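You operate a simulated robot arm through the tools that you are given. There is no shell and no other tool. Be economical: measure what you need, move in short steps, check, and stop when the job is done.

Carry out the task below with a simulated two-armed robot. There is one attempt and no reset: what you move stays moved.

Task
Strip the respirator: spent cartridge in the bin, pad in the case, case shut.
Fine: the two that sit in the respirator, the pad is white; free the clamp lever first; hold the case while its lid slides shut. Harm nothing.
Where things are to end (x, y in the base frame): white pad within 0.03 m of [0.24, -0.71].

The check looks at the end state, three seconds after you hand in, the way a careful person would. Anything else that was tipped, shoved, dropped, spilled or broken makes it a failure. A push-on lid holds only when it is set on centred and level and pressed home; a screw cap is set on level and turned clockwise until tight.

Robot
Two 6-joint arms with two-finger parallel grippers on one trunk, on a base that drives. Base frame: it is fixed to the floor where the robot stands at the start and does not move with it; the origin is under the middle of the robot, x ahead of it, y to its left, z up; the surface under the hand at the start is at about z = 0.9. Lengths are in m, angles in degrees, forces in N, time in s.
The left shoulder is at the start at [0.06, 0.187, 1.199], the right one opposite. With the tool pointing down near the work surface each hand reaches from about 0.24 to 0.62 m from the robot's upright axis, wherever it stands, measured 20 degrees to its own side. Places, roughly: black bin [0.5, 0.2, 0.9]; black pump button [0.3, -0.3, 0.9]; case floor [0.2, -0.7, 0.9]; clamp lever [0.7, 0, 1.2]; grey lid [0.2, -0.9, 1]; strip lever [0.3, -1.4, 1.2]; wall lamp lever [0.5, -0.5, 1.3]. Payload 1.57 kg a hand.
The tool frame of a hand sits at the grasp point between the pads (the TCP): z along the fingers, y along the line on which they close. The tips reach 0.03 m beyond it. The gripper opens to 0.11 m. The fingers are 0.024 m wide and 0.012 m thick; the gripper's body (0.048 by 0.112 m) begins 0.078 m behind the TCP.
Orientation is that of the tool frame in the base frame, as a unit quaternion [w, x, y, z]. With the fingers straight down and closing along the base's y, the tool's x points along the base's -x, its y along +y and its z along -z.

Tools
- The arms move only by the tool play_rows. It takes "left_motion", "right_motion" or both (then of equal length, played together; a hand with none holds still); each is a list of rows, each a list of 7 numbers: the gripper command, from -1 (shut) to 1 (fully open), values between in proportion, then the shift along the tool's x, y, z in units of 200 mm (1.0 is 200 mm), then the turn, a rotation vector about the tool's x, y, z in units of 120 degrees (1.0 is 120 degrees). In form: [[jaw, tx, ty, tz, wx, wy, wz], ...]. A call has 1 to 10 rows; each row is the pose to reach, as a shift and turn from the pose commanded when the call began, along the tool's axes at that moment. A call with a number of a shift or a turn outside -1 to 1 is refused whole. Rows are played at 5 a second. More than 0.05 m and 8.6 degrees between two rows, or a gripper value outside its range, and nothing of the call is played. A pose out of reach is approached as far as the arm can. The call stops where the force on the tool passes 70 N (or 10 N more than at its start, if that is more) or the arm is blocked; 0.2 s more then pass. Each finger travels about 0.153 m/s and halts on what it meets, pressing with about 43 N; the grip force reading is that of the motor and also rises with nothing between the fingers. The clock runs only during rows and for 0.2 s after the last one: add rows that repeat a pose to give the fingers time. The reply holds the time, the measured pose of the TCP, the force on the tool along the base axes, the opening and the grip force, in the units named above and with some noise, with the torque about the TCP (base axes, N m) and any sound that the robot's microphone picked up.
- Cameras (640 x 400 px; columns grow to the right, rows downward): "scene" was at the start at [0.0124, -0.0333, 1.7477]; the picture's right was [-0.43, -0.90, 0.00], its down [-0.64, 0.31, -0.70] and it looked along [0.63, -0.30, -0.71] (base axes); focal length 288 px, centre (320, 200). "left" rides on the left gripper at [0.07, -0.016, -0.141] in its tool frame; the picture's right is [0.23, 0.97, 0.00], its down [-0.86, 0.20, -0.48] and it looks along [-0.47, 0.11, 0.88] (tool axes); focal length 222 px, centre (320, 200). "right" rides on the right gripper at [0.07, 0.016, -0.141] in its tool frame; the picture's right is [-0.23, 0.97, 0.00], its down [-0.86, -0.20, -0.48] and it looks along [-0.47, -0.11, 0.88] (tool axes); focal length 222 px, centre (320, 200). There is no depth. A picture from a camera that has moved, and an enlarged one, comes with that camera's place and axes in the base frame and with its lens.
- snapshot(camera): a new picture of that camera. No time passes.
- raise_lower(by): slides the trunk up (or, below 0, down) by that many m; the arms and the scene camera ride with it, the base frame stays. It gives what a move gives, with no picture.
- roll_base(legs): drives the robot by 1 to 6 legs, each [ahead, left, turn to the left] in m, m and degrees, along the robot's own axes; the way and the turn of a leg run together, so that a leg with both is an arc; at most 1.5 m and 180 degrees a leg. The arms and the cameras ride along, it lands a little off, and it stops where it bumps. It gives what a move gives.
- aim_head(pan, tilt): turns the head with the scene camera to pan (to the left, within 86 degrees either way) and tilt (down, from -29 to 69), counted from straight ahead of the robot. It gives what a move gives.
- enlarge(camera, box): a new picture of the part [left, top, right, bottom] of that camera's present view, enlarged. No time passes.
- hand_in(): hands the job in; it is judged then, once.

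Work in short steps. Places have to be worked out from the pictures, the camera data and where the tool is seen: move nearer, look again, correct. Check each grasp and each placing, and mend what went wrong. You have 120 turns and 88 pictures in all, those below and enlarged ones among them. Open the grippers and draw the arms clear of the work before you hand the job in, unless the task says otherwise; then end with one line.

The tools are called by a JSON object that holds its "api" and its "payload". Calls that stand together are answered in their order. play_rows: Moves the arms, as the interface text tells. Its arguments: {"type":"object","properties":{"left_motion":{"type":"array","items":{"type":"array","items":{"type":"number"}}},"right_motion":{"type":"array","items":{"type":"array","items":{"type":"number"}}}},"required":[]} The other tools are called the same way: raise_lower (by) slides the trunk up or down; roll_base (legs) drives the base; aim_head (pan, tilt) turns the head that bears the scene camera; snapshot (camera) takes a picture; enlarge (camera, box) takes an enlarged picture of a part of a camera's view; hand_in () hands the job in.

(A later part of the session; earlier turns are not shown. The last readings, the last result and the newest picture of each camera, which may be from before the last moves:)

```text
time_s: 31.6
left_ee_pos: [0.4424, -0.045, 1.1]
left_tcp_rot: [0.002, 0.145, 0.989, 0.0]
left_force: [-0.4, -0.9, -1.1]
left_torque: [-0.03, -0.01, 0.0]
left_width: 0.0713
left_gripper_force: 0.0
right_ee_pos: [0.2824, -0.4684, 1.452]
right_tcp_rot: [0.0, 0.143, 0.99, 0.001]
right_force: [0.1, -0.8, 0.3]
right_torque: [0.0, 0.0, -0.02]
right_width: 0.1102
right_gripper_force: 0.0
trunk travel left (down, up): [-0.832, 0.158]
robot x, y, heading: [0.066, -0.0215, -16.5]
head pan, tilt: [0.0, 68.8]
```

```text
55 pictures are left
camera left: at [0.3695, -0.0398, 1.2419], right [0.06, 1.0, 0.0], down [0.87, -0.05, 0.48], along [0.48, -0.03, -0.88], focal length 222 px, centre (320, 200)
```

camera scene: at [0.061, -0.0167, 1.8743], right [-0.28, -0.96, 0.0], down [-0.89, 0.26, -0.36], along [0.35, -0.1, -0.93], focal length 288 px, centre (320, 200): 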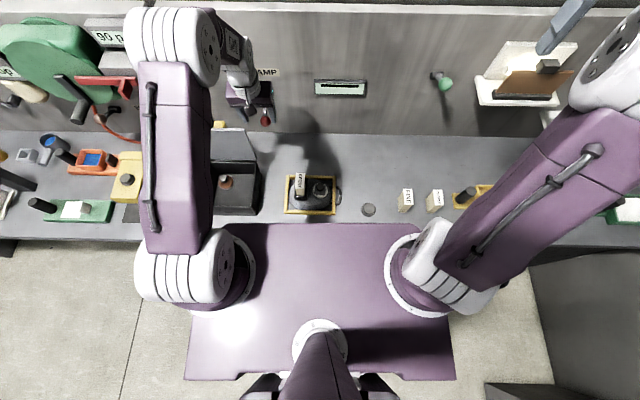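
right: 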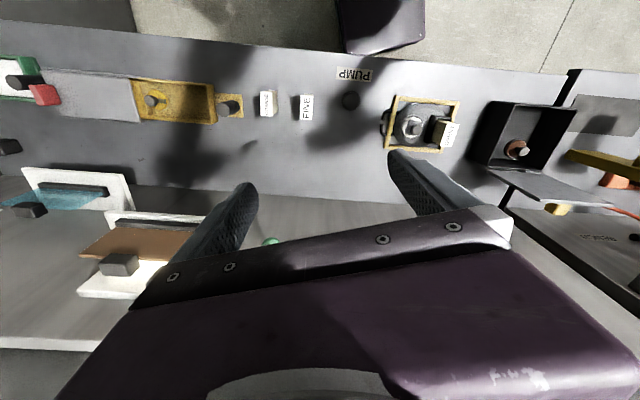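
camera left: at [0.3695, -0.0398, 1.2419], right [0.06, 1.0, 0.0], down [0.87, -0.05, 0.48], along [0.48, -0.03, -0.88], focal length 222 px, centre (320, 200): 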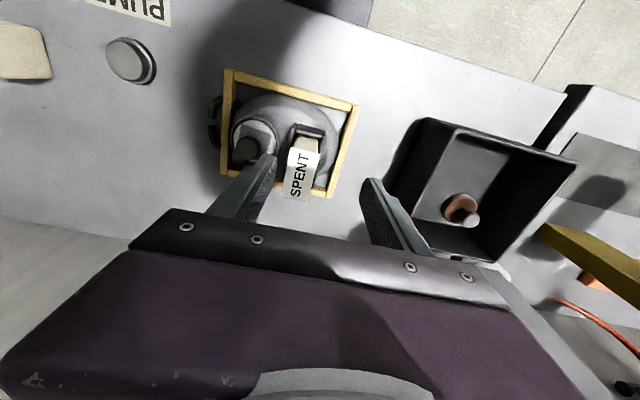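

The label again reads (0.464, -0.069). I centre over it with a narrower opening and descend to z 1.03.

{"api": "play_rows", "payload": {"left_motion": [[0.0, -0.07, -0.04, 0, 0, 0, 0], [0.0, -0.142, -0.08, 0, 0, 0, 0], [0.0, -0.142, -0.08, 0.18, 0, 0, 0], [0.0, -0.142, -0.08, 0.35, 0, 0, 0], [0.0, -0.142, -0.08, 0.35, 0, 0, 0]]}}

{"api": "snapshot", "payload": {"camera": "left"}}

```text
time_s: 32.8
left_ee_pos: [0.4656, -0.067, 1.0304]
left_tcp_rot: [0.003, 0.144, 0.99, 0.001]
left_force: [-0.7, -0.4, 0.3]
left_torque: [0.0, -0.01, -0.03]
left_width: 0.055
left_gripper_force: 0.0
right_ee_pos: [0.281, -0.4684, 1.4517]
right_tcp_rot: [-0.001, 0.143, 0.99, -0.001]
right_force: [0.3, 0.4, 0.1]
right_torque: [-0.02, 0.02, 0.02]
right_width: 0.1102
right_gripper_force: 0.0
trunk travel left (down, up): [-0.832, 0.158]
robot x, y, heading: [0.0639, -0.0205, -16.3]
head pan, tilt: [0.0, 68.8]
```

```text
54 pictures are left
camera left: at [0.3925, -0.0622, 1.1705], right [0.06, 1.0, 0.0], down [0.87, -0.05, 0.48], along [0.48, -0.03, -0.88], focal length 222 px, centre (320, 200)
```

left: 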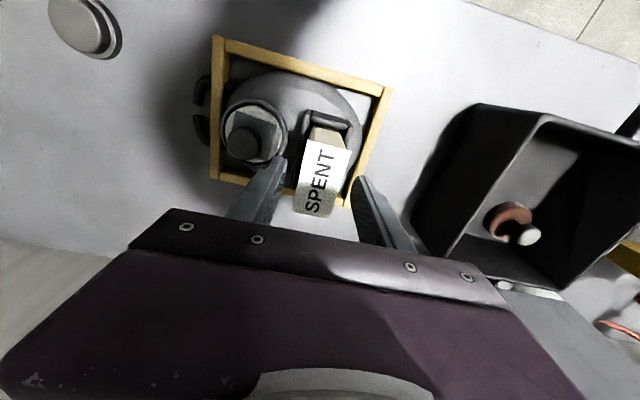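

The cartridge is centred between the fingers. I go down 4.5 cm and close.

{"api": "play_rows", "payload": {"left_motion": [[0.0, 0, 0, 0.12, 0, 0, 0], [0.0, 0, 0, 0.225, 0, 0, 0], [0.0, 0, 0, 0.225, 0, 0, 0], [-1, 0, 0, 0.225, 0, 0, 0], [-1, 0, 0, 0.225, 0, 0, 0]]}}

{"api": "snapshot", "payload": {"camera": "left"}}

```text
time_s: 34.0
left_ee_pos: [0.4641, -0.0684, 0.9831]
left_tcp_rot: [0.001, 0.145, 0.99, 0.001]
left_force: [-1.1, 0.2, 0.7]
left_torque: [-0.08, -0.01, -0.07]
left_width: 0.0445
left_gripper_force: 43.0
right_ee_pos: [0.2811, -0.4682, 1.4514]
right_tcp_rot: [0.001, 0.143, 0.99, 0.001]
right_force: [0.2, 0.2, -0.7]
right_torque: [0.01, 0.03, -0.02]
right_width: 0.1102
right_gripper_force: 0.0
trunk travel left (down, up): [-0.832, 0.158]
robot x, y, heading: [0.0651, -0.0193, -16.5]
head pan, tilt: [0.0, 68.8]
```

```text
53 pictures are left
camera left: at [0.3923, -0.0631, 1.1252], right [0.06, 1.0, 0.0], down [0.87, -0.05, 0.48], along [0.48, -0.03, -0.88], focal length 222 px, centre (320, 200)
```

left: 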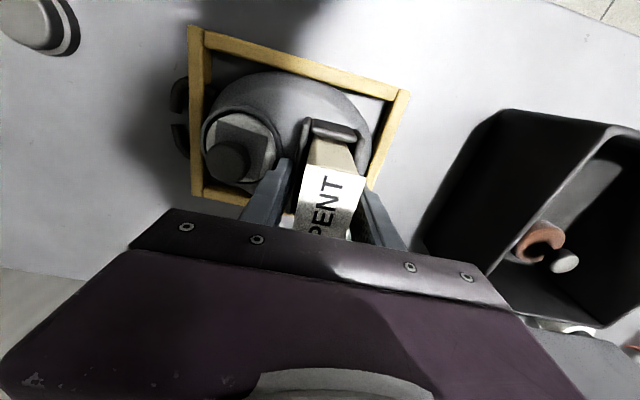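

The width 0.0445 is larger than the cartridge's 0.034, so the tips may hold the slot walls. I reopen, rise 1.8 cm and close again.

{"api": "play_rows", "payload": {"left_motion": [[0.0, 0, 0, 0, 0, 0, 0], [0.0, 0, 0, -0.05, 0, 0, 0], [0.0, 0, 0, -0.09, 0, 0, 0], [0.0, 0, 0, -0.09, 0, 0, 0], [-1, 0, 0, -0.09, 0, 0, 0], [-1, 0, 0, -0.09, 0, 0, 0]]}}

{"api": "enlarge", "payload": {"camera": "left", "box": [180, 60, 440, 260]}}

```text
time_s: 35.4
left_ee_pos: [0.4654, -0.0682, 1.0028]
left_tcp_rot: [0.002, 0.144, 0.99, 0.001]
left_force: [0.2, -1.2, 1.7]
left_torque: [0.24, -0.02, -0.11]
left_width: 0.0446
left_gripper_force: 42.9
right_ee_pos: [0.2823, -0.4677, 1.452]
right_tcp_rot: [0.0, 0.144, 0.99, 0.0]
right_force: [0.1, -0.4, -0.2]
right_torque: [0.0, -0.03, 0.04]
right_width: 0.1101
right_gripper_force: 0.2
trunk travel left (down, up): [-0.832, 0.158]
robot x, y, heading: [0.0638, -0.0192, -16.4]
head pan, tilt: [0.0, 68.8]
```

```text
2.00 times, centred on (310, 160) of left
camera zoom: at [0.3929, -0.0629, 1.143], right [0.06, 1.0, 0.0], down [0.87, -0.05, 0.48], along [0.48, -0.03, -0.88], focal length 444 px, centre (340, 280)
```

zoom: 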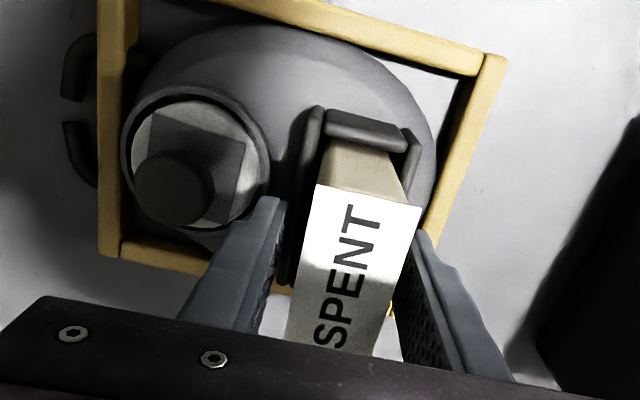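

The rim of the slot looks to reach about z 0.97, right where the tips are. I rise another 1.3 cm and close again to compare widths.

{"api": "play_rows", "payload": {"left_motion": [[0.0, 0, 0, 0, 0, 0, 0], [0.0, 0, 0, -0.03, 0, 0, 0], [0.0, 0, 0, -0.065, 0, 0, 0], [0.0, 0, 0, -0.065, 0, 0, 0], [-1, 0, 0, -0.065, 0, 0, 0], [-1, 0, 0, -0.065, 0, 0, 0]]}}

{"api": "enlarge", "payload": {"camera": "left", "box": [180, 60, 440, 260]}}

```text
time_s: 36.8
left_ee_pos: [0.4642, -0.0682, 1.0159]
left_tcp_rot: [0.002, 0.144, 0.99, 0.001]
left_force: [-1.3, 0.6, 0.6]
left_torque: [0.02, 0.03, -0.02]
left_width: 0.0275
left_gripper_force: 37.8
right_ee_pos: [0.2807, -0.4685, 1.4519]
right_tcp_rot: [0.0, 0.143, 0.99, 0.001]
right_force: [-0.2, 0.5, 0.8]
right_torque: [0.01, 0.03, -0.02]
right_width: 0.1099
right_gripper_force: 0.0
trunk travel left (down, up): [-0.832, 0.158]
robot x, y, heading: [0.0611, -0.0212, -16.3]
head pan, tilt: [0.0, 68.8]
```

```text
2.00 times, centred on (310, 160) of left
camera zoom: at [0.3914, -0.0624, 1.1571], right [0.06, 1.0, 0.0], down [0.87, -0.05, 0.48], along [0.48, -0.03, -0.88], focal length 444 px, centre (340, 280)
```

zoom: 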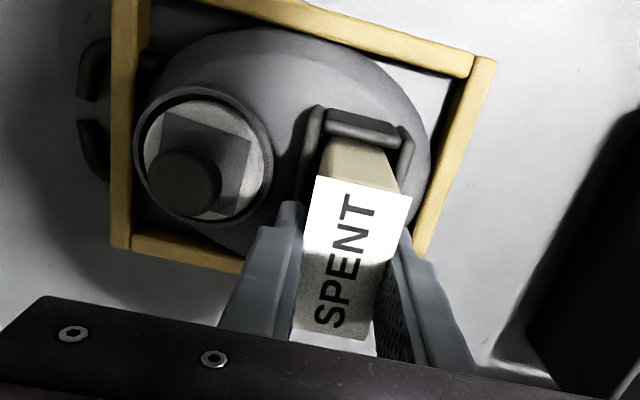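

Width is now 0.0275 m with a firm grip, so the fingers hold the cartridge itself above the slot rim. I lift slowly and watch the force.

{"api": "play_rows", "payload": {"left_motion": [[-1, 0, 0, 0, 0, 0, 0], [-1, 0, 0, -0.05, 0, 0, 0], [-1, 0, 0, -0.1, 0, 0, 0]]}}

{"api": "enlarge", "payload": {"camera": "left", "box": [180, 60, 440, 260]}}

```text
time_s: 37.6
left_ee_pos: [0.4644, -0.0691, 1.0374]
left_tcp_rot: [0.002, 0.144, 0.99, 0.0]
left_force: [-0.1, 0.2, -0.7]
left_torque: [-0.04, -0.02, -0.03]
left_width: 0.0274
left_gripper_force: 37.9
right_ee_pos: [0.2809, -0.4679, 1.4516]
right_tcp_rot: [0.0, 0.142, 0.99, 0.0]
right_force: [0.4, 0.2, -0.1]
right_torque: [0.03, 0.01, -0.02]
right_width: 0.11
right_gripper_force: 0.0
trunk travel left (down, up): [-0.832, 0.158]
robot x, y, heading: [0.0682, -0.0174, -16.5]
head pan, tilt: [0.0, 68.8]
```

```text
2.00 times, centred on (310, 160) of left
camera zoom: at [0.3912, -0.0633, 1.1778], right [0.06, 1.0, 0.0], down [0.87, -0.05, 0.48], along [0.48, -0.03, -0.88], focal length 444 px, centre (340, 280)
```

zoom: 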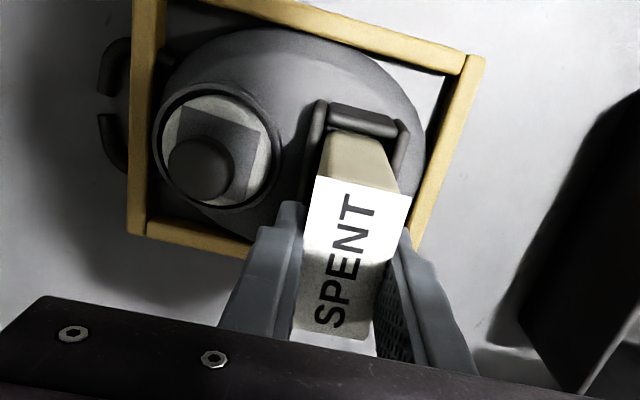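

The cartridge rises freely (no force), so the clamp is freed. I lift another 9 cm.

{"api": "play_rows", "payload": {"left_motion": [[-1, 0, 0, -0.15, 0, 0, 0], [-1, 0, 0, -0.3, 0, 0, 0], [-1, 0, 0, -0.45, 0, 0, 0], [-1, 0, 0, -0.45, 0, 0, 0]]}}

{"api": "snapshot", "payload": {"camera": "left"}}

```text
time_s: 38.6
left_ee_pos: [0.4656, -0.0701, 1.1269]
left_tcp_rot: [0.002, 0.144, 0.99, 0.0]
left_force: [0.2, 0.4, -1.0]
left_torque: [0.01, 0.03, -0.01]
left_width: 0.0273
left_gripper_force: 37.7
right_ee_pos: [0.2822, -0.4686, 1.4516]
right_tcp_rot: [0.0, 0.142, 0.99, 0.0]
right_force: [0.1, -0.8, -0.2]
right_torque: [-0.02, -0.02, 0.03]
right_width: 0.11
right_gripper_force: 0.0
trunk travel left (down, up): [-0.832, 0.158]
robot x, y, heading: [0.0647, -0.0168, -16.5]
head pan, tilt: [0.0, 68.8]
```

```text
49 pictures are left
camera left: at [0.3915, -0.0644, 1.2682], right [0.06, 1.0, 0.0], down [0.87, -0.05, 0.48], along [0.48, -0.03, -0.88], focal length 222 px, centre (320, 200)
```

left: 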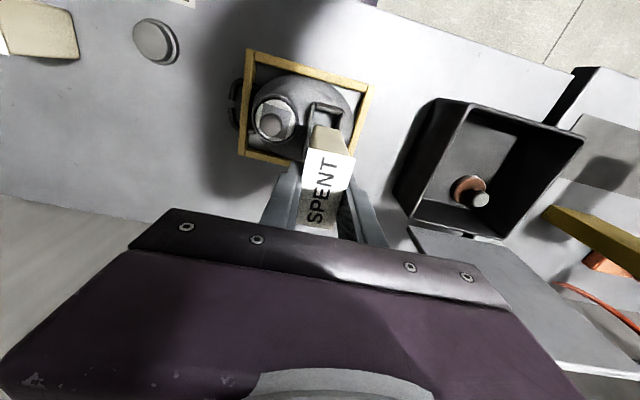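

The cartridge is out and the pad remains seated. The bin rim is at z≈0.98, its centre about (0.53, 0.15), with an orange-based item towards the back. I carry the cartridge across to over the free near part, (0.485, 0.119).

{"api": "play_rows", "payload": {"left_motion": [[-1, 0.044, 0.234, 0, 0, 0, 0], [-1, 0.0875, 0.467, 0, 0, 0, 0], [-1, 0.131, 0.7, 0, 0, 0, 0], [-1, 0.175, 0.934, 0, 0, 0, 0], [-1, 0.175, 0.934, 0, 0, 0, 0]]}}

{"api": "snapshot", "payload": {"camera": "left"}}

{"api": "snapshot", "payload": {"camera": "scene"}}

```text
time_s: 39.8
left_ee_pos: [0.4856, 0.1215, 1.1282]
left_tcp_rot: [0.001, 0.145, 0.989, 0.0]
left_force: [-0.4, 0.8, -0.7]
left_torque: [0.05, 0.0, -0.04]
left_width: 0.0275
left_gripper_force: 38.3
right_ee_pos: [0.2806, -0.4682, 1.4514]
right_tcp_rot: [0.0, 0.142, 0.99, -0.001]
right_force: [0.0, 0.5, 0.0]
right_torque: [0.04, 0.02, -0.01]
right_width: 0.11
right_gripper_force: 0.0
trunk travel left (down, up): [-0.832, 0.158]
robot x, y, heading: [0.0664, -0.0205, -16.5]
head pan, tilt: [0.0, 68.8]
```

```text
48 pictures are left
camera left: at [0.4131, 0.1272, 1.2691], right [0.06, 1.0, 0.0], down [0.87, -0.05, 0.48], along [0.48, -0.03, -0.88], focal length 222 px, centre (320, 200)
```

left: 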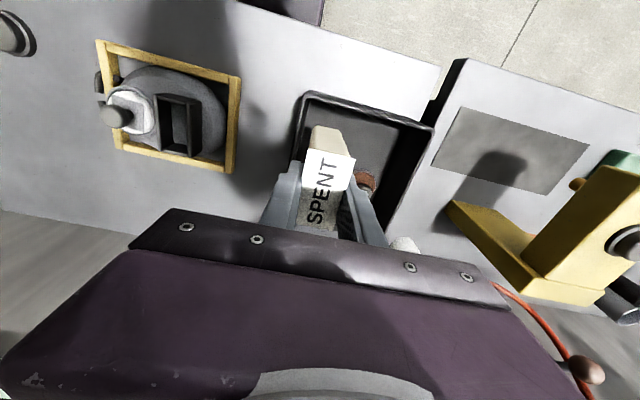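

```text
47 pictures are left
camera scene: at [0.0601, -0.0166, 1.7243], right [-0.28, -0.96, 0.0], down [-0.89, 0.26, -0.36], along [0.35, -0.1, -0.93], focal length 288 px, centre (320, 200)
```

scene: 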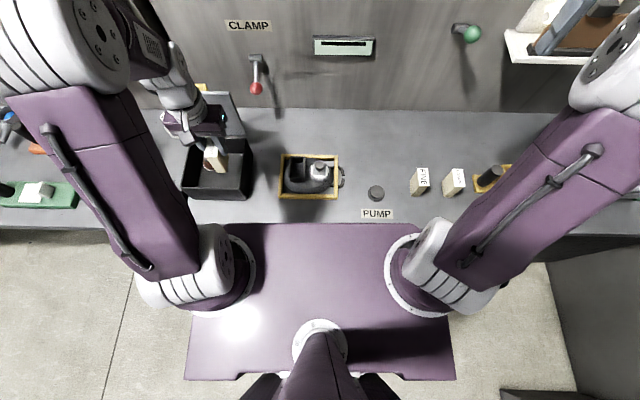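

The bin's near wall on the respirator side is only ~3 cm from the cartridge, so I shift 2.2 cm left, then descend to z 1.0.

{"api": "play_rows", "payload": {"left_motion": [[-1, 0, 0.11, 0, 0, 0, 0], [-1, 0, 0.11, 0.2, 0, 0, 0], [-1, 0, 0.11, 0.4, 0, 0, 0], [-1, 0, 0.11, 0.6, 0, 0, 0], [-1, 0, 0.11, 0.64, 0, 0, 0]]}}

{"api": "snapshot", "payload": {"camera": "left"}}

{"api": "enlarge", "payload": {"camera": "scene", "box": [160, 80, 290, 210]}}

```text
time_s: 41.0
left_ee_pos: [0.4902, 0.1386, 0.9973]
left_tcp_rot: [0.002, 0.145, 0.989, 0.0]
left_force: [0.5, 0.1, -0.9]
left_torque: [0.04, -0.01, -0.02]
left_width: 0.0275
left_gripper_force: 37.4
right_ee_pos: [0.2803, -0.467, 1.4514]
right_tcp_rot: [0.0, 0.142, 0.99, 0.0]
right_force: [-0.8, 0.3, 0.3]
right_torque: [0.02, -0.03, -0.01]
right_width: 0.1099
right_gripper_force: 0.0
trunk travel left (down, up): [-0.832, 0.158]
robot x, y, heading: [0.0674, -0.0208, -16.1]
head pan, tilt: [0.0, 68.8]
```

```text
46 pictures are left
camera left: at [0.4173, 0.1449, 1.1385], right [0.06, 1.0, 0.0], down [0.87, -0.05, 0.48], along [0.48, -0.03, -0.88], focal length 222 px, centre (320, 200)
```

left: 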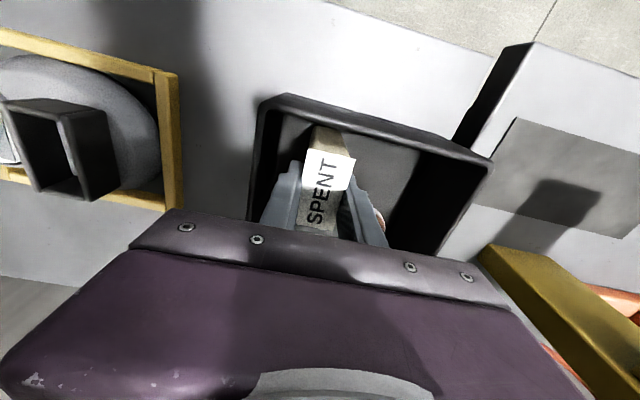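

```text
3.08 times, centred on (225, 145) of scene
camera zoom: at [0.06, -0.0161, 1.7243], right [-0.28, -0.96, 0.0], down [-0.89, 0.26, -0.36], along [0.35, -0.1, -0.93], focal length 885 px, centre (612, 369)
```

zoom: 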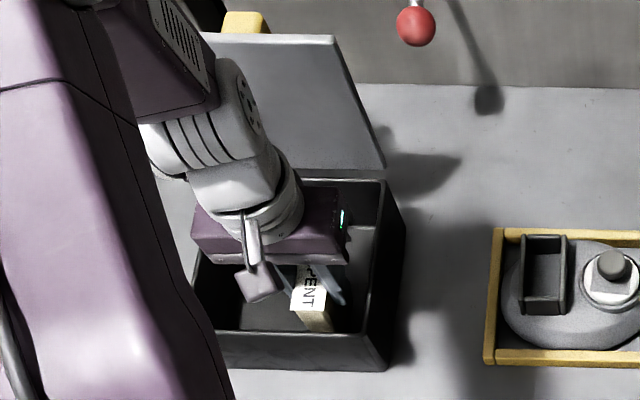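

The cartridge is inside the bin walls. I lower in small steps, watching for contact.

{"api": "play_rows", "payload": {"left_motion": [[-1, 0, 0, 0.03, 0, 0, 0], [-1, 0, 0, 0.06, 0, 0, 0], [-1, 0, 0, 0.09, 0, 0, 0]]}}

```text
time_s: 41.8
left_ee_pos: [0.4912, 0.1397, 0.9806]
left_tcp_rot: [0.003, 0.145, 0.989, 0.001]
left_force: [0.4, 2.1, 3.7]
left_torque: [0.11, 0.12, -0.01]
left_width: 0.0269
left_gripper_force: 37.5
right_ee_pos: [0.2803, -0.4679, 1.4524]
right_tcp_rot: [0.001, 0.143, 0.99, 0.0]
right_force: [-0.5, 0.4, -0.2]
right_torque: [-0.01, -0.02, -0.01]
right_width: 0.1098
right_gripper_force: 0.0
trunk travel left (down, up): [-0.832, 0.158]
robot x, y, heading: [0.0613, -0.0172, -16.2]
head pan, tilt: [0.0, 68.8]
```

Contact begins at z≈0.98. One more tiny step, then I open a little and rise.

{"api": "play_rows", "payload": {"left_motion": [[-1, 0, 0, 0.008, 0, 0, 0], [-0.25, 0, 0, 0.008, 0, 0, 0], [-0.15, 0, 0, 0.008, 0, 0, 0], [-0.15, 0, 0, -0.1, 0, 0, 0], [-0.15, 0, 0, -0.3, 0, 0, 0], [-0.15, 0, 0, -0.5, 0, 0, 0], [-0.15, 0, 0, -0.7, 0, 0, 0], [-0.15, 0, 0, -0.9, 0, 0, 0]]}}

{"api": "snapshot", "payload": {"camera": "left"}}

```text
time_s: 43.6
left_ee_pos: [0.4872, 0.1426, 1.1604]
left_tcp_rot: [0.002, 0.144, 0.99, 0.0]
left_force: [0.3, 0.3, 0.7]
left_torque: [-0.01, -0.03, 0.02]
left_width: 0.0466
left_gripper_force: 0.0
right_ee_pos: [0.2818, -0.468, 1.4514]
right_tcp_rot: [0.001, 0.144, 0.99, 0.0]
right_force: [-0.6, -0.6, -0.6]
right_torque: [0.01, -0.01, 0.02]
right_width: 0.11
right_gripper_force: 0.1
trunk travel left (down, up): [-0.832, 0.158]
robot x, y, heading: [0.0623, -0.0203, -16.6]
head pan, tilt: [0.0, 68.8]
```

```text
44 pictures are left
camera left: at [0.4144, 0.1466, 1.3019], right [0.06, 1.0, 0.0], down [0.87, -0.05, 0.48], along [0.48, -0.03, -0.88], focal length 222 px, centre (320, 200)
```

left: 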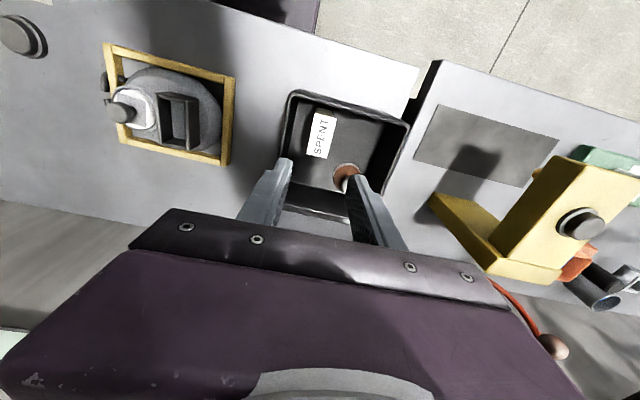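

The cartridge stands in the bin. The pad knob reads about (0.441, -0.132), top about 0.966. I raise the left hand out of the way and bring the right hand halfway towards the pad.

{"api": "play_rows", "payload": {"left_motion": [[0, 0.05, 0.05, -0.15, 0, 0, 0], [0, 0.1, 0.1, -0.3, 0, 0, 0], [0, 0.15, 0.15, -0.45, 0, 0, 0], [0, 0.2, 0.2, -0.6, 0, 0, 0], [0, 0.25, 0.25, -0.75, 0, 0, 0]], "right_motion": [[0, -0.029, 0.184, 0.165, 0, 0, 0], [0, -0.058, 0.368, 0.33, 0, 0, 0], [0, -0.087, 0.552, 0.495, 0, 0, 0], [0, -0.116, 0.736, 0.66, 0, 0, 0], [0, -0.145, 0.92, 0.825, 0, 0, 0]]}}

{"api": "play_rows", "payload": {"right_motion": [[0, -0.029, 0.184, 0.165, 0, 0, 0], [0, -0.058, 0.368, 0.33, 0, 0, 0], [0, -0.087, 0.552, 0.495, 0, 0, 0], [0, -0.116, 0.736, 0.66, 0, 0, 0], [0, -0.145, 0.92, 0.825, 0, 0, 0], [0, -0.145, 0.92, 0.825, 0, 0, 0]]}}

{"api": "enlarge", "payload": {"camera": "right", "box": [160, 40, 480, 240]}}

```text
time_s: 44.8
left_ee_pos: [0.456, 0.2049, 1.3101]
left_tcp_rot: [0.002, 0.144, 0.99, 0.0]
left_force: [0.6, -0.4, 0.9]
left_torque: [-0.01, -0.06, 0.01]
left_width: 0.0552
left_gripper_force: 0.1
right_ee_pos: [0.3614, -0.2985, 1.2839]
right_tcp_rot: [-0.001, 0.144, 0.99, -0.001]
right_force: [1.3, -0.2, -0.5]
right_torque: [-0.03, 0.02, 0.0]
right_width: 0.055
right_gripper_force: 0.0
trunk travel left (down, up): [-0.832, 0.158]
robot x, y, heading: [0.0639, -0.0185, -16.3]
head pan, tilt: [0.0, 68.8]
```

```text
time_s: 46.2
left_ee_pos: [0.4547, 0.2025, 1.31]
left_tcp_rot: [0.001, 0.144, 0.99, 0.001]
left_force: [-0.2, 0.5, 0.1]
left_torque: [0.04, -0.01, -0.01]
left_width: 0.0549
left_gripper_force: 0.0
right_ee_pos: [0.4384, -0.1333, 1.1177]
right_tcp_rot: [0.001, 0.143, 0.99, -0.001]
right_force: [-0.1, -0.4, 0.1]
right_torque: [0.01, -0.03, -0.02]
right_width: 0.0554
right_gripper_force: 0.0
trunk travel left (down, up): [-0.832, 0.158]
robot x, y, heading: [0.0669, -0.0178, -16.4]
head pan, tilt: [0.0, 68.8]
```

```text
2.00 times, centred on (320, 140) of right
camera zoom: at [0.3774, -0.0976, 1.2592], right [0.49, 0.87, 0.0], down [0.76, -0.43, 0.48], along [0.42, -0.24, -0.88], focal length 444 px, centre (320, 320)
```

zoom: 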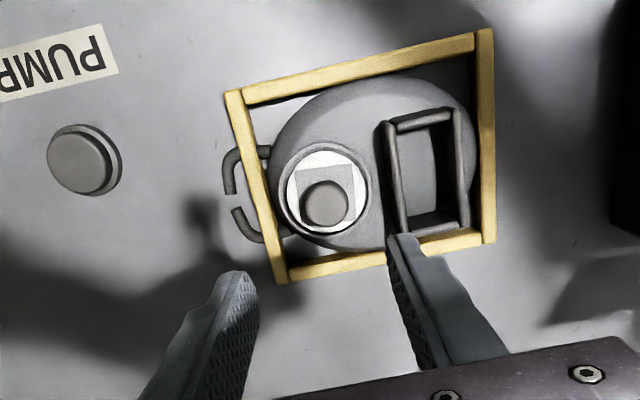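

The knob reads (0.442, -0.131) from here. I descend with a 0.05 m opening to z 0.985 and look.

{"api": "play_rows", "payload": {"right_motion": [[-0.09, -0.014, 0.016, 0.16, 0, 0, 0], [-0.09, -0.014, 0.016, 0.33, 0, 0, 0], [-0.09, -0.014, 0.016, 0.5, 0, 0, 0], [-0.09, -0.014, 0.016, 0.66, 0, 0, 0], [-0.09, -0.014, 0.016, 0.66, 0, 0, 0]]}}

{"api": "enlarge", "payload": {"camera": "right", "box": [160, 80, 480, 280]}}

```text
time_s: 47.4
left_ee_pos: [0.455, 0.2019, 1.3108]
left_tcp_rot: [0.002, 0.145, 0.989, 0.001]
left_force: [-0.1, -0.4, -0.6]
left_torque: [0.02, 0.03, 0.03]
left_width: 0.0552
left_gripper_force: 0.1
right_ee_pos: [0.4469, -0.1305, 0.9876]
right_tcp_rot: [0.001, 0.144, 0.99, 0.0]
right_force: [0.7, -0.5, 0.3]
right_torque: [0.0, -0.01, -0.03]
right_width: 0.0499
right_gripper_force: 0.2
trunk travel left (down, up): [-0.832, 0.158]
robot x, y, heading: [0.0648, -0.0214, -16.2]
head pan, tilt: [0.0, 68.8]
```

```text
2.00 times, centred on (320, 180) of right
camera zoom: at [0.3841, -0.0946, 1.1279], right [0.49, 0.87, 0.0], down [0.76, -0.43, 0.48], along [0.42, -0.24, -0.88], focal length 444 px, centre (320, 240)
```

zoom: 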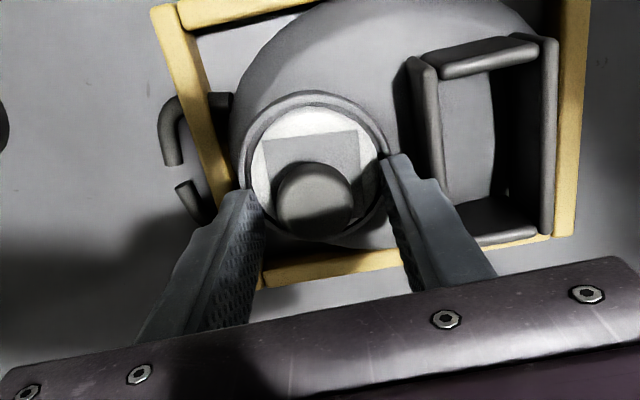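

Knob centred between the fingers, finger clear of the slot. I go down 1.8 cm more and check force.

{"api": "play_rows", "payload": {"right_motion": [[-0.09, 0, -0.008, 0.04, 0, 0, 0], [-0.09, 0, -0.008, 0.08, 0, 0, 0], [-0.09, 0, -0.008, 0.09, 0, 0, 0]]}}

{"api": "enlarge", "payload": {"camera": "right", "box": [160, 80, 480, 280]}}

```text
time_s: 47.9
left_ee_pos: [0.4509, 0.2024, 1.3104]
left_tcp_rot: [0.004, 0.145, 0.989, -0.001]
left_force: [0.2, 0.3, 0.1]
left_torque: [-0.02, 0.01, -0.01]
left_width: 0.0548
left_gripper_force: 0.0
right_ee_pos: [0.4471, -0.1304, 0.9857]
right_tcp_rot: [0.009, 0.143, 0.99, 0.002]
right_force: [-12.6, -3.4, 47.6]
right_torque: [-0.3, 0.91, 0.01]
right_width: 0.0502
right_gripper_force: 0.1
trunk travel left (down, up): [-0.832, 0.158]
robot x, y, heading: [0.0625, -0.0194, -16.5]
head pan, tilt: [0.0, 68.8]
stopped in row 2 (right hand): the force on the tool passed its limit at 81 N (the readings are from after the stop); the commanded pose is now the measured one
```

```text
2.00 times, centred on (320, 180) of right
camera zoom: at [0.3809, -0.0948, 1.1254], right [0.49, 0.87, 0.01], down [0.75, -0.43, 0.49], along [0.43, -0.24, -0.87], focal length 444 px, centre (320, 240)
```

zoom: 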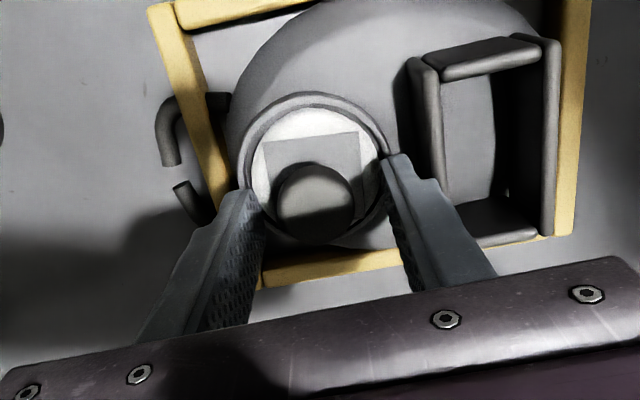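

The tips met the ring rim at z≈0.956. The knob top is about 0.968, so I back up 3 mm and close on the top centimetre of the knob.

{"api": "play_rows", "payload": {"right_motion": [[-0.09, 0, 0, -0.01, 0, 0, 0], [-0.09, 0, 0, -0.015, 0, 0, 0], [-1, 0, 0, -0.015, 0, 0, 0], [-1, 0, 0, -0.015, 0, 0, 0], [-1, 0, 0, -0.015, 0, 0, 0]]}}

{"api": "enlarge", "payload": {"camera": "right", "box": [160, 80, 480, 280]}}

```text
time_s: 49.1
left_ee_pos: [0.4528, 0.2018, 1.3109]
left_tcp_rot: [0.004, 0.144, 0.99, 0.001]
left_force: [0.1, -0.7, 0.4]
left_torque: [0.03, 0.0, -0.01]
left_width: 0.0552
left_gripper_force: 0.0
right_ee_pos: [0.4479, -0.1306, 0.9855]
right_tcp_rot: [0.01, 0.143, 0.99, 0.003]
right_force: [-3.0, -4.0, 30.6]
right_torque: [-0.23, 0.35, 0.02]
right_width: 0.0241
right_gripper_force: 35.5
trunk travel left (down, up): [-0.832, 0.158]
robot x, y, heading: [0.068, -0.0216, -16.5]
head pan, tilt: [0.0, 68.8]
```

```text
2.00 times, centred on (320, 180) of right
camera zoom: at [0.3828, -0.0953, 1.1258], right [0.49, 0.87, 0.01], down [0.75, -0.43, 0.49], along [0.43, -0.23, -0.87], focal length 444 px, centre (320, 240)
```

zoom: 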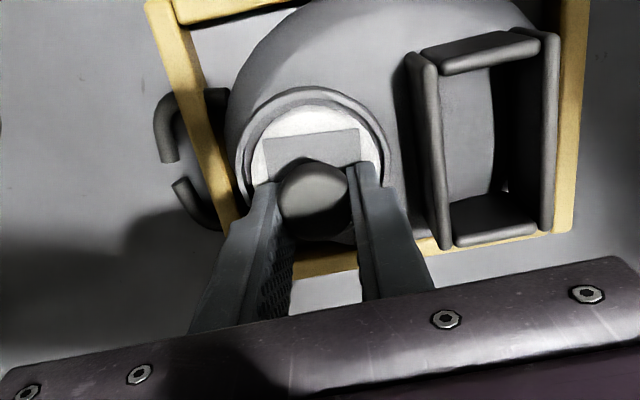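

Gripped the knob (0.024 m). I lift slowly, watching force.

{"api": "play_rows", "payload": {"right_motion": [[-1, 0, 0, -0.025, 0, 0, 0], [-1, 0, 0, -0.05, 0, 0, 0], [-1, 0, 0, -0.075, 0, 0, 0], [-1, 0, 0, -0.1, 0, 0, 0]]}}

{"api": "enlarge", "payload": {"camera": "right", "box": [160, 80, 480, 280]}}

```text
time_s: 50.1
left_ee_pos: [0.4566, 0.2013, 1.3095]
left_tcp_rot: [0.002, 0.144, 0.99, 0.0]
left_force: [0.1, -0.5, -0.5]
left_torque: [0.01, 0.01, 0.0]
left_width: 0.0552
left_gripper_force: 0.1
right_ee_pos: [0.4506, -0.1304, 1.0049]
right_tcp_rot: [0.007, 0.143, 0.99, 0.001]
right_force: [-0.4, 0.2, -0.3]
right_torque: [0.01, -0.02, 0.02]
right_width: 0.0241
right_gripper_force: 36.1
trunk travel left (down, up): [-0.832, 0.158]
robot x, y, heading: [0.0634, -0.0186, -16.7]
head pan, tilt: [0.0, 68.8]
```

```text
2.00 times, centred on (320, 180) of right
camera zoom: at [0.3859, -0.0947, 1.1452], right [0.49, 0.87, 0.01], down [0.76, -0.43, 0.49], along [0.43, -0.23, -0.87], focal length 444 px, centre (320, 240)
```

zoom: 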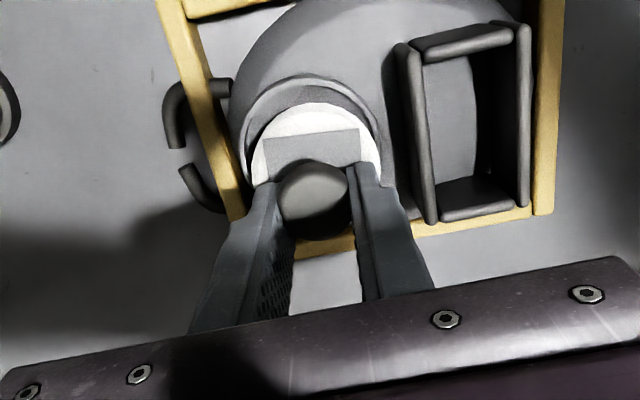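

The pad comes up with the knob. I lift it to about z 1.16.

{"api": "play_rows", "payload": {"right_motion": [[-1, 0, 0, -0.2, 0, 0, 0], [-1, 0, 0, -0.4, 0, 0, 0], [-1, 0, 0, -0.6, 0, 0, 0], [-1, 0.05, 0, -0.8, 0, 0, 0], [-1, 0.1, 0, -0.8, 0, 0, 0]]}}

{"api": "snapshot", "payload": {"camera": "right"}}

{"api": "aim_head", "payload": {"pan": -50, "tilt": 50}}

{"api": "snapshot", "payload": {"camera": "scene"}}

```text
time_s: 51.3
left_ee_pos: [0.4548, 0.2026, 1.3091]
left_tcp_rot: [0.001, 0.143, 0.99, 0.0]
left_force: [0.1, -0.2, 0.5]
left_torque: [0.05, 0.03, -0.02]
left_width: 0.0549
left_gripper_force: 0.1
right_ee_pos: [0.4308, -0.1279, 1.1617]
right_tcp_rot: [0.008, 0.143, 0.99, 0.001]
right_force: [0.5, -0.1, -0.2]
right_torque: [0.01, -0.03, 0.0]
right_width: 0.024
right_gripper_force: 36.4
trunk travel left (down, up): [-0.832, 0.158]
robot x, y, heading: [0.0663, -0.0153, -16.4]
head pan, tilt: [0.0, 68.8]
```

```text
38 pictures are left
camera right: at [0.3665, -0.0918, 1.3031], right [0.49, 0.87, 0.01], down [0.76, -0.43, 0.49], along [0.43, -0.23, -0.87], focal length 222 px, centre (320, 200)
```

right: 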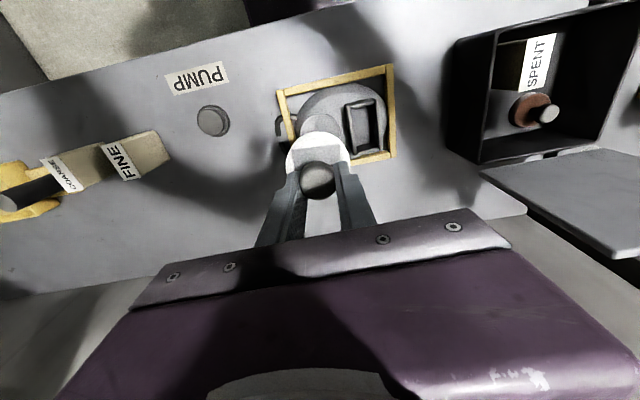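

```text
time_s: 52.5
left_ee_pos: [0.456, 0.2022, 1.3098]
left_tcp_rot: [0.001, 0.144, 0.99, 0.001]
left_force: [0.3, -0.3, 0.7]
left_torque: [0.01, 0.02, -0.03]
left_width: 0.055
left_gripper_force: 0.0
right_ee_pos: [0.4311, -0.1272, 1.1628]
right_tcp_rot: [0.008, 0.144, 0.99, 0.001]
right_force: [-0.1, -0.3, -0.6]
right_torque: [0.03, 0.02, -0.04]
right_width: 0.0243
right_gripper_force: 36.4
trunk travel left (down, up): [-0.832, 0.158]
robot x, y, heading: [0.0638, -0.0171, -16.5]
head pan, tilt: [-50.0, 50.0]
```

```text
37 pictures are left
camera scene: at [0.0373, -0.071, 1.7462], right [-0.92, -0.4, 0.0], down [-0.31, 0.7, -0.64], along [0.26, -0.59, -0.77], focal length 288 px, centre (320, 200)
```

scene: 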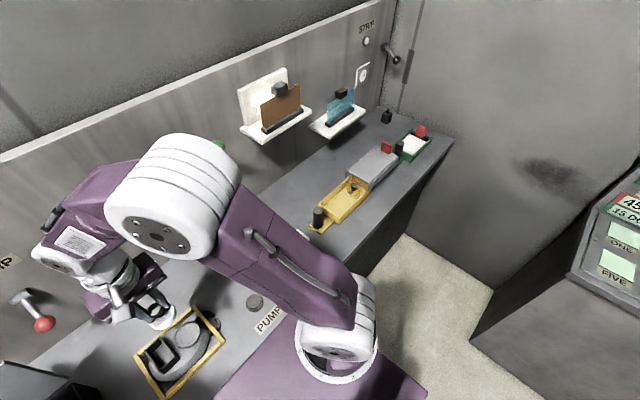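

The pad hangs cleanly from the knob. The case lies ~0.6 m to the right; hands are clear above bench items, so I drive 0.5 m right along the bench.

{"api": "roll_base", "payload": {"legs": [[0, -0.25, 0], [0, -0.25, 0]]}}

{"api": "aim_head", "payload": {"pan": -10, "tilt": 60}}

{"api": "snapshot", "payload": {"camera": "scene"}}

```text
time_s: 55.7
left_ee_pos: [0.3191, -0.2651, 1.3093]
left_tcp_rot: [0.001, 0.144, 0.99, 0.0]
left_force: [1.0, -0.2, -0.7]
left_torque: [-0.01, 0.0, 0.0]
left_width: 0.055
left_gripper_force: 0.2
right_ee_pos: [0.2944, -0.5964, 1.1616]
right_tcp_rot: [0.008, 0.143, 0.99, 0.002]
right_force: [0.0, 0.1, 0.1]
right_torque: [0.02, 0.02, -0.04]
right_width: 0.0242
right_gripper_force: 35.6
trunk travel left (down, up): [-0.832, 0.158]
robot x, y, heading: [-0.0728, -0.491, -16.6]
head pan, tilt: [-50.0, 50.0]
```

```text
time_s: 56.8
left_ee_pos: [0.3176, -0.2684, 1.3093]
left_tcp_rot: [0.002, 0.144, 0.99, -0.001]
left_force: [1.2, -0.3, -0.3]
left_torque: [-0.04, 0.03, -0.02]
left_width: 0.0549
left_gripper_force: 0.1
right_ee_pos: [0.2939, -0.5965, 1.162]
right_tcp_rot: [0.007, 0.142, 0.99, 0.002]
right_force: [0.6, 0.5, -1.3]
right_torque: [-0.01, 0.01, 0.04]
right_width: 0.0241
right_gripper_force: 36.0
trunk travel left (down, up): [-0.832, 0.158]
robot x, y, heading: [-0.0713, -0.4917, -16.4]
head pan, tilt: [-10.0, 60.0]
```

```text
36 pictures are left
camera scene: at [-0.0713, -0.5001, 1.7337], right [-0.45, -0.9, 0.0], down [-0.78, 0.39, -0.5], along [0.45, -0.22, -0.87], focal length 288 px, centre (320, 200)
```

scene: 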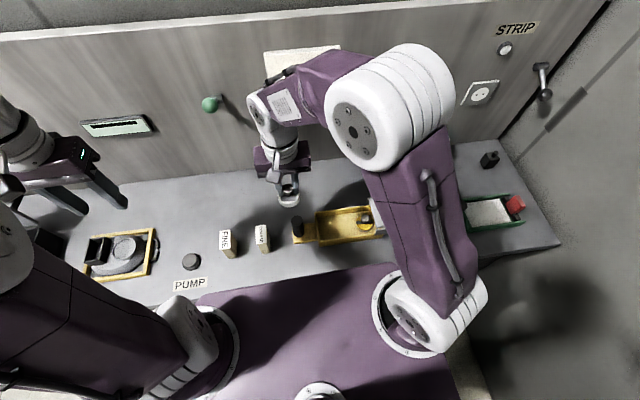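

I enlarge the case in the scene view and take the right-hand view.

{"api": "enlarge", "payload": {"camera": "scene", "box": [270, 180, 430, 280]}}

{"api": "snapshot", "payload": {"camera": "right"}}

```text
4.00 times, centred on (350, 230) of scene
camera zoom: at [-0.0713, -0.5001, 1.7337], right [-0.45, -0.9, 0.0], down [-0.78, 0.39, -0.5], along [0.45, -0.22, -0.87], focal length 1150 px, centre (200, 80)
```

zoom: 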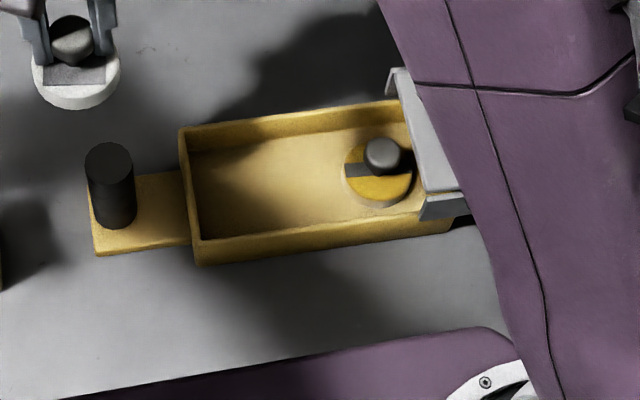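

```text
34 pictures are left
camera right: at [0.2294, -0.5615, 1.3026], right [0.49, 0.87, 0.01], down [0.76, -0.43, 0.49], along [0.43, -0.23, -0.87], focal length 222 px, centre (320, 200)
```

right: 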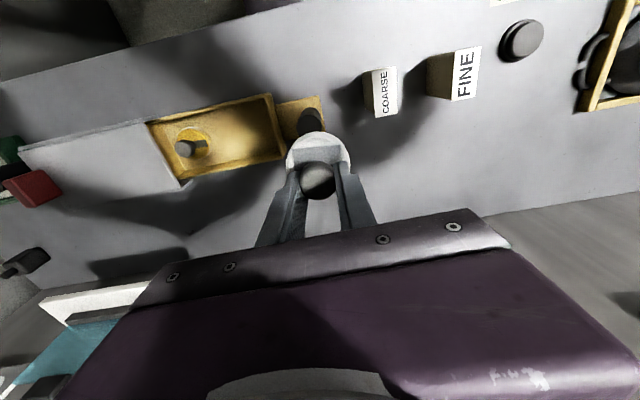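

The tray is open on its left half; the target (0.24, -0.71) projects right onto its free floor, next to the yellow pad. I carry the white pad above it and descend to z 1.03.

{"api": "play_rows", "payload": {"right_motion": [[-1, 0.033, -0.207, 0, 0, 0, 0], [-1, 0.066, -0.413, 0, 0, 0, 0], [-1, 0.098, -0.62, 0, 0, 0, 0], [-1, 0.098, -0.62, 0.2, 0, 0, 0], [-1, 0.098, -0.62, 0.4, 0, 0, 0], [-1, 0.098, -0.62, 0.6, 0, 0, 0], [-1, 0.098, -0.62, 0.66, 0, 0, 0]]}}

{"api": "snapshot", "payload": {"camera": "right"}}

{"api": "enlarge", "payload": {"camera": "scene", "box": [270, 180, 430, 280]}}

```text
time_s: 58.4
left_ee_pos: [0.3181, -0.2688, 1.309]
left_tcp_rot: [0.002, 0.144, 0.99, 0.001]
left_force: [-0.2, -0.4, 0.0]
left_torque: [0.04, 0.0, -0.01]
left_width: 0.0551
left_gripper_force: 0.1
right_ee_pos: [0.2442, -0.7112, 1.0327]
right_tcp_rot: [0.008, 0.143, 0.99, 0.003]
right_force: [-0.6, 0.4, -0.2]
right_torque: [0.01, 0.01, -0.01]
right_width: 0.023
right_gripper_force: 35.7
trunk travel left (down, up): [-0.832, 0.158]
robot x, y, heading: [-0.0754, -0.4886, -16.3]
head pan, tilt: [-10.0, 60.0]
```

```text
33 pictures are left
camera right: at [0.1796, -0.6766, 1.1725], right [0.49, 0.87, 0.01], down [0.76, -0.43, 0.49], along [0.43, -0.23, -0.87], focal length 222 px, centre (320, 200)
```

right: 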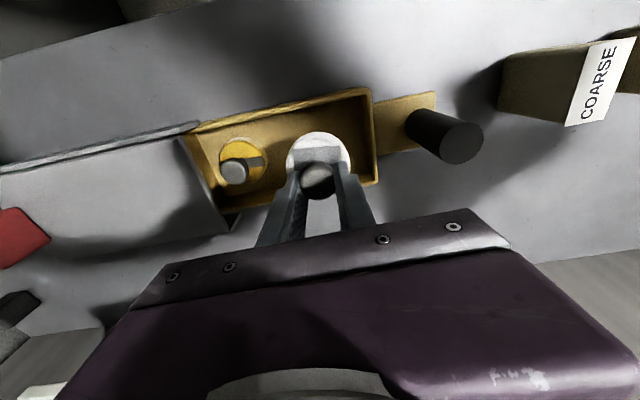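

```text
4.00 times, centred on (350, 230) of scene
camera zoom: at [-0.0713, -0.5009, 1.7337], right [-0.44, -0.9, 0.0], down [-0.78, 0.38, -0.5], along [0.45, -0.22, -0.87], focal length 1150 px, centre (200, 80)
```

zoom: 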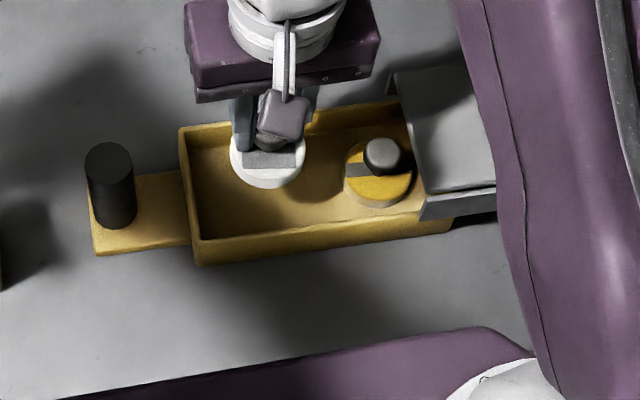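

Alignment looks good. I lower to z 0.975, then feel for the floor.

{"api": "play_rows", "payload": {"right_motion": [[-1, 0, 0, 0.1, 0, 0, 0], [-1, 0, 0, 0.2, 0, 0, 0], [-1, 0, 0, 0.28, 0, 0, 0], [-1, 0, 0, 0.28, 0, 0, 0]]}}

{"api": "play_rows", "payload": {"right_motion": [[-1, 0, 0, 0.025, 0, 0, 0], [-1, 0, 0, 0.05, 0, 0, 0]]}}

```text
time_s: 59.4
left_ee_pos: [0.3182, -0.2679, 1.3101]
left_tcp_rot: [0.002, 0.144, 0.99, 0.0]
left_force: [-0.2, -0.5, 0.7]
left_torque: [0.01, 0.0, 0.02]
left_width: 0.0549
left_gripper_force: 0.0
right_ee_pos: [0.2454, -0.7123, 0.9708]
right_tcp_rot: [0.008, 0.143, 0.99, 0.003]
right_force: [0.3, -0.7, -0.4]
right_torque: [0.0, -0.01, 0.01]
right_width: 0.0232
right_gripper_force: 35.1
trunk travel left (down, up): [-0.832, 0.158]
robot x, y, heading: [-0.0745, -0.4927, -16.3]
head pan, tilt: [-10.0, 60.0]
```

```text
time_s: 60.0
left_ee_pos: [0.3181, -0.2687, 1.3097]
left_tcp_rot: [0.002, 0.145, 0.99, 0.001]
left_force: [1.2, -0.1, 0.3]
left_torque: [0.05, 0.01, -0.01]
left_width: 0.0551
left_gripper_force: 0.0
right_ee_pos: [0.2436, -0.7118, 0.9633]
right_tcp_rot: [0.007, 0.143, 0.99, 0.002]
right_force: [0.4, 0.3, 0.6]
right_torque: [0.01, 0.02, 0.02]
right_width: 0.024
right_gripper_force: 36.2
trunk travel left (down, up): [-0.832, 0.158]
robot x, y, heading: [-0.0727, -0.4899, -16.4]
head pan, tilt: [-10.0, 60.0]
```

No contact yet at 0.963; I continue 1 cm in small steps.

{"api": "play_rows", "payload": {"right_motion": [[-1, 0, 0, 0.015, 0, 0, 0], [-1, 0, 0, 0.03, 0, 0, 0]]}}

{"api": "enlarge", "payload": {"camera": "right", "box": [160, 80, 480, 280]}}

```text
time_s: 60.6
left_ee_pos: [0.3168, -0.2671, 1.3102]
left_tcp_rot: [0.002, 0.145, 0.989, 0.0]
left_force: [-0.2, -0.1, -0.3]
left_torque: [-0.01, -0.03, 0.0]
left_width: 0.0552
left_gripper_force: 0.1
right_ee_pos: [0.2439, -0.7112, 0.9585]
right_tcp_rot: [0.011, 0.143, 0.99, 0.002]
right_force: [2.0, -2.9, 26.5]
right_torque: [-0.13, 0.27, 0.06]
right_width: 0.0237
right_gripper_force: 36.4
trunk travel left (down, up): [-0.832, 0.158]
robot x, y, heading: [-0.0751, -0.4889, -16.7]
head pan, tilt: [-10.0, 60.0]
```

```text
2.00 times, centred on (320, 180) of right
camera zoom: at [0.1777, -0.6757, 1.0983], right [0.49, 0.87, 0.01], down [0.75, -0.43, 0.49], along [0.44, -0.24, -0.87], focal length 444 px, centre (320, 240)
```

zoom: 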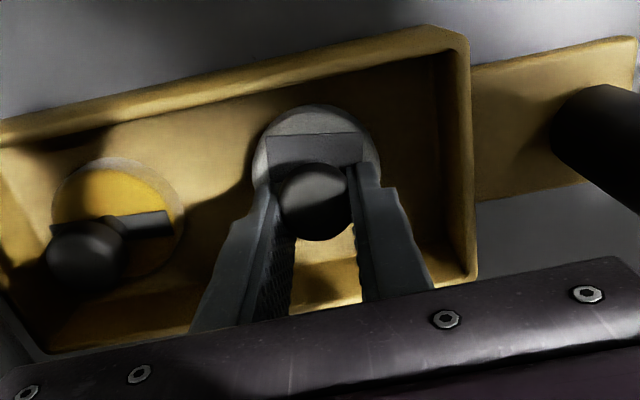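

Pad is on the tray floor (26 N). I ease up a millimetre, open slightly and rise.

{"api": "play_rows", "payload": {"right_motion": [[-1, 0, 0, -0.01, 0, 0, 0], [-0.3, 0, 0, -0.01, 0, 0, 0], [-0.2, 0, 0, -0.01, 0, 0, 0], [-0.2, 0, 0, -0.1, 0, 0, 0], [-0.2, 0, 0, -0.3, 0, 0, 0], [-0.2, 0, 0, -0.5, 0, 0, 0], [-0.2, 0, 0, -0.7, 0, 0, 0], [-0.2, 0, 0, -0.9, 0, 0, 0]]}}

{"api": "snapshot", "payload": {"camera": "right"}}

{"api": "enlarge", "payload": {"camera": "scene", "box": [270, 160, 430, 280]}}

```text
time_s: 62.4
left_ee_pos: [0.3169, -0.268, 1.3084]
left_tcp_rot: [0.003, 0.144, 0.99, 0.0]
left_force: [0.0, 0.4, 0.4]
left_torque: [0.0, -0.01, -0.02]
left_width: 0.0551
left_gripper_force: 0.1
right_ee_pos: [0.237, -0.708, 1.1397]
right_tcp_rot: [0.007, 0.143, 0.99, 0.002]
right_force: [0.0, 0.5, 0.1]
right_torque: [-0.02, -0.03, 0.0]
right_width: 0.0438
right_gripper_force: 0.0
trunk travel left (down, up): [-0.832, 0.158]
robot x, y, heading: [-0.0757, -0.4897, -16.5]
head pan, tilt: [-10.0, 60.0]
```

```text
30 pictures are left
camera right: at [0.1738, -0.6727, 1.2809], right [0.49, 0.87, 0.01], down [0.76, -0.43, 0.49], along [0.43, -0.23, -0.87], focal length 222 px, centre (320, 200)
```

right: 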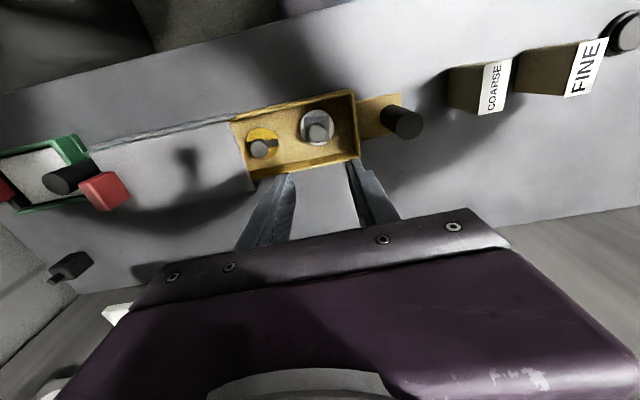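

```text
3.33 times, centred on (350, 220) of scene
camera zoom: at [-0.0733, -0.5001, 1.7336], right [-0.44, -0.9, 0.0], down [-0.78, 0.38, -0.5], along [0.45, -0.22, -0.87], focal length 958 px, centre (220, 133)
```

zoom: 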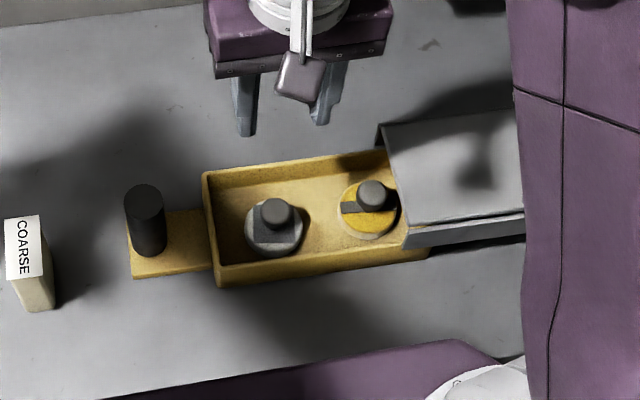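

The white pad sits upright at the target. Next: left hand to hold the case's black post (~(0.276, -0.60), top ~0.99), right hand to slide the lid by its red tab (~(0.145, -1.02)). I enlarge both.

{"api": "enlarge", "payload": {"camera": "right", "box": [0, 110, 220, 250]}}

{"api": "enlarge", "payload": {"camera": "right", "box": [220, 60, 440, 200]}}

```text
2.86 times, centred on (110, 180) of right
camera zoom: at [0.1738, -0.6727, 1.2809], right [0.49, 0.87, 0.01], down [0.76, -0.43, 0.49], along [0.43, -0.23, -0.87], focal length 635 px, centre (920, 257)
```

zoom: 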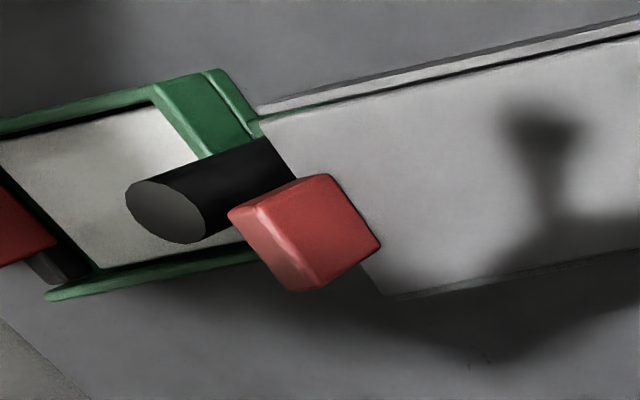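

```text
2.86 times, centred on (330, 130) of right
camera zoom: at [0.1738, -0.6727, 1.2809], right [0.49, 0.87, 0.01], down [0.76, -0.43, 0.49], along [0.43, -0.23, -0.87], focal length 635 px, centre (291, 400)
```

zoom: 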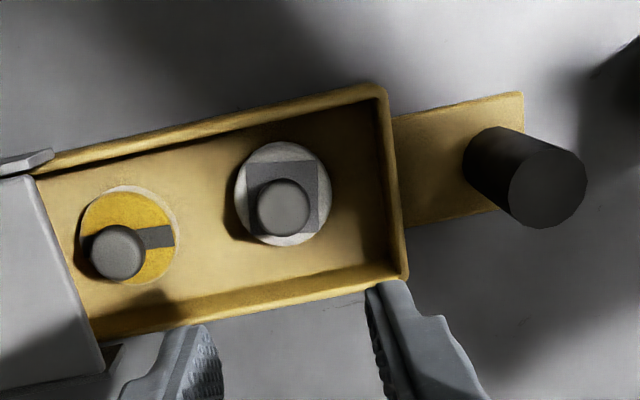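

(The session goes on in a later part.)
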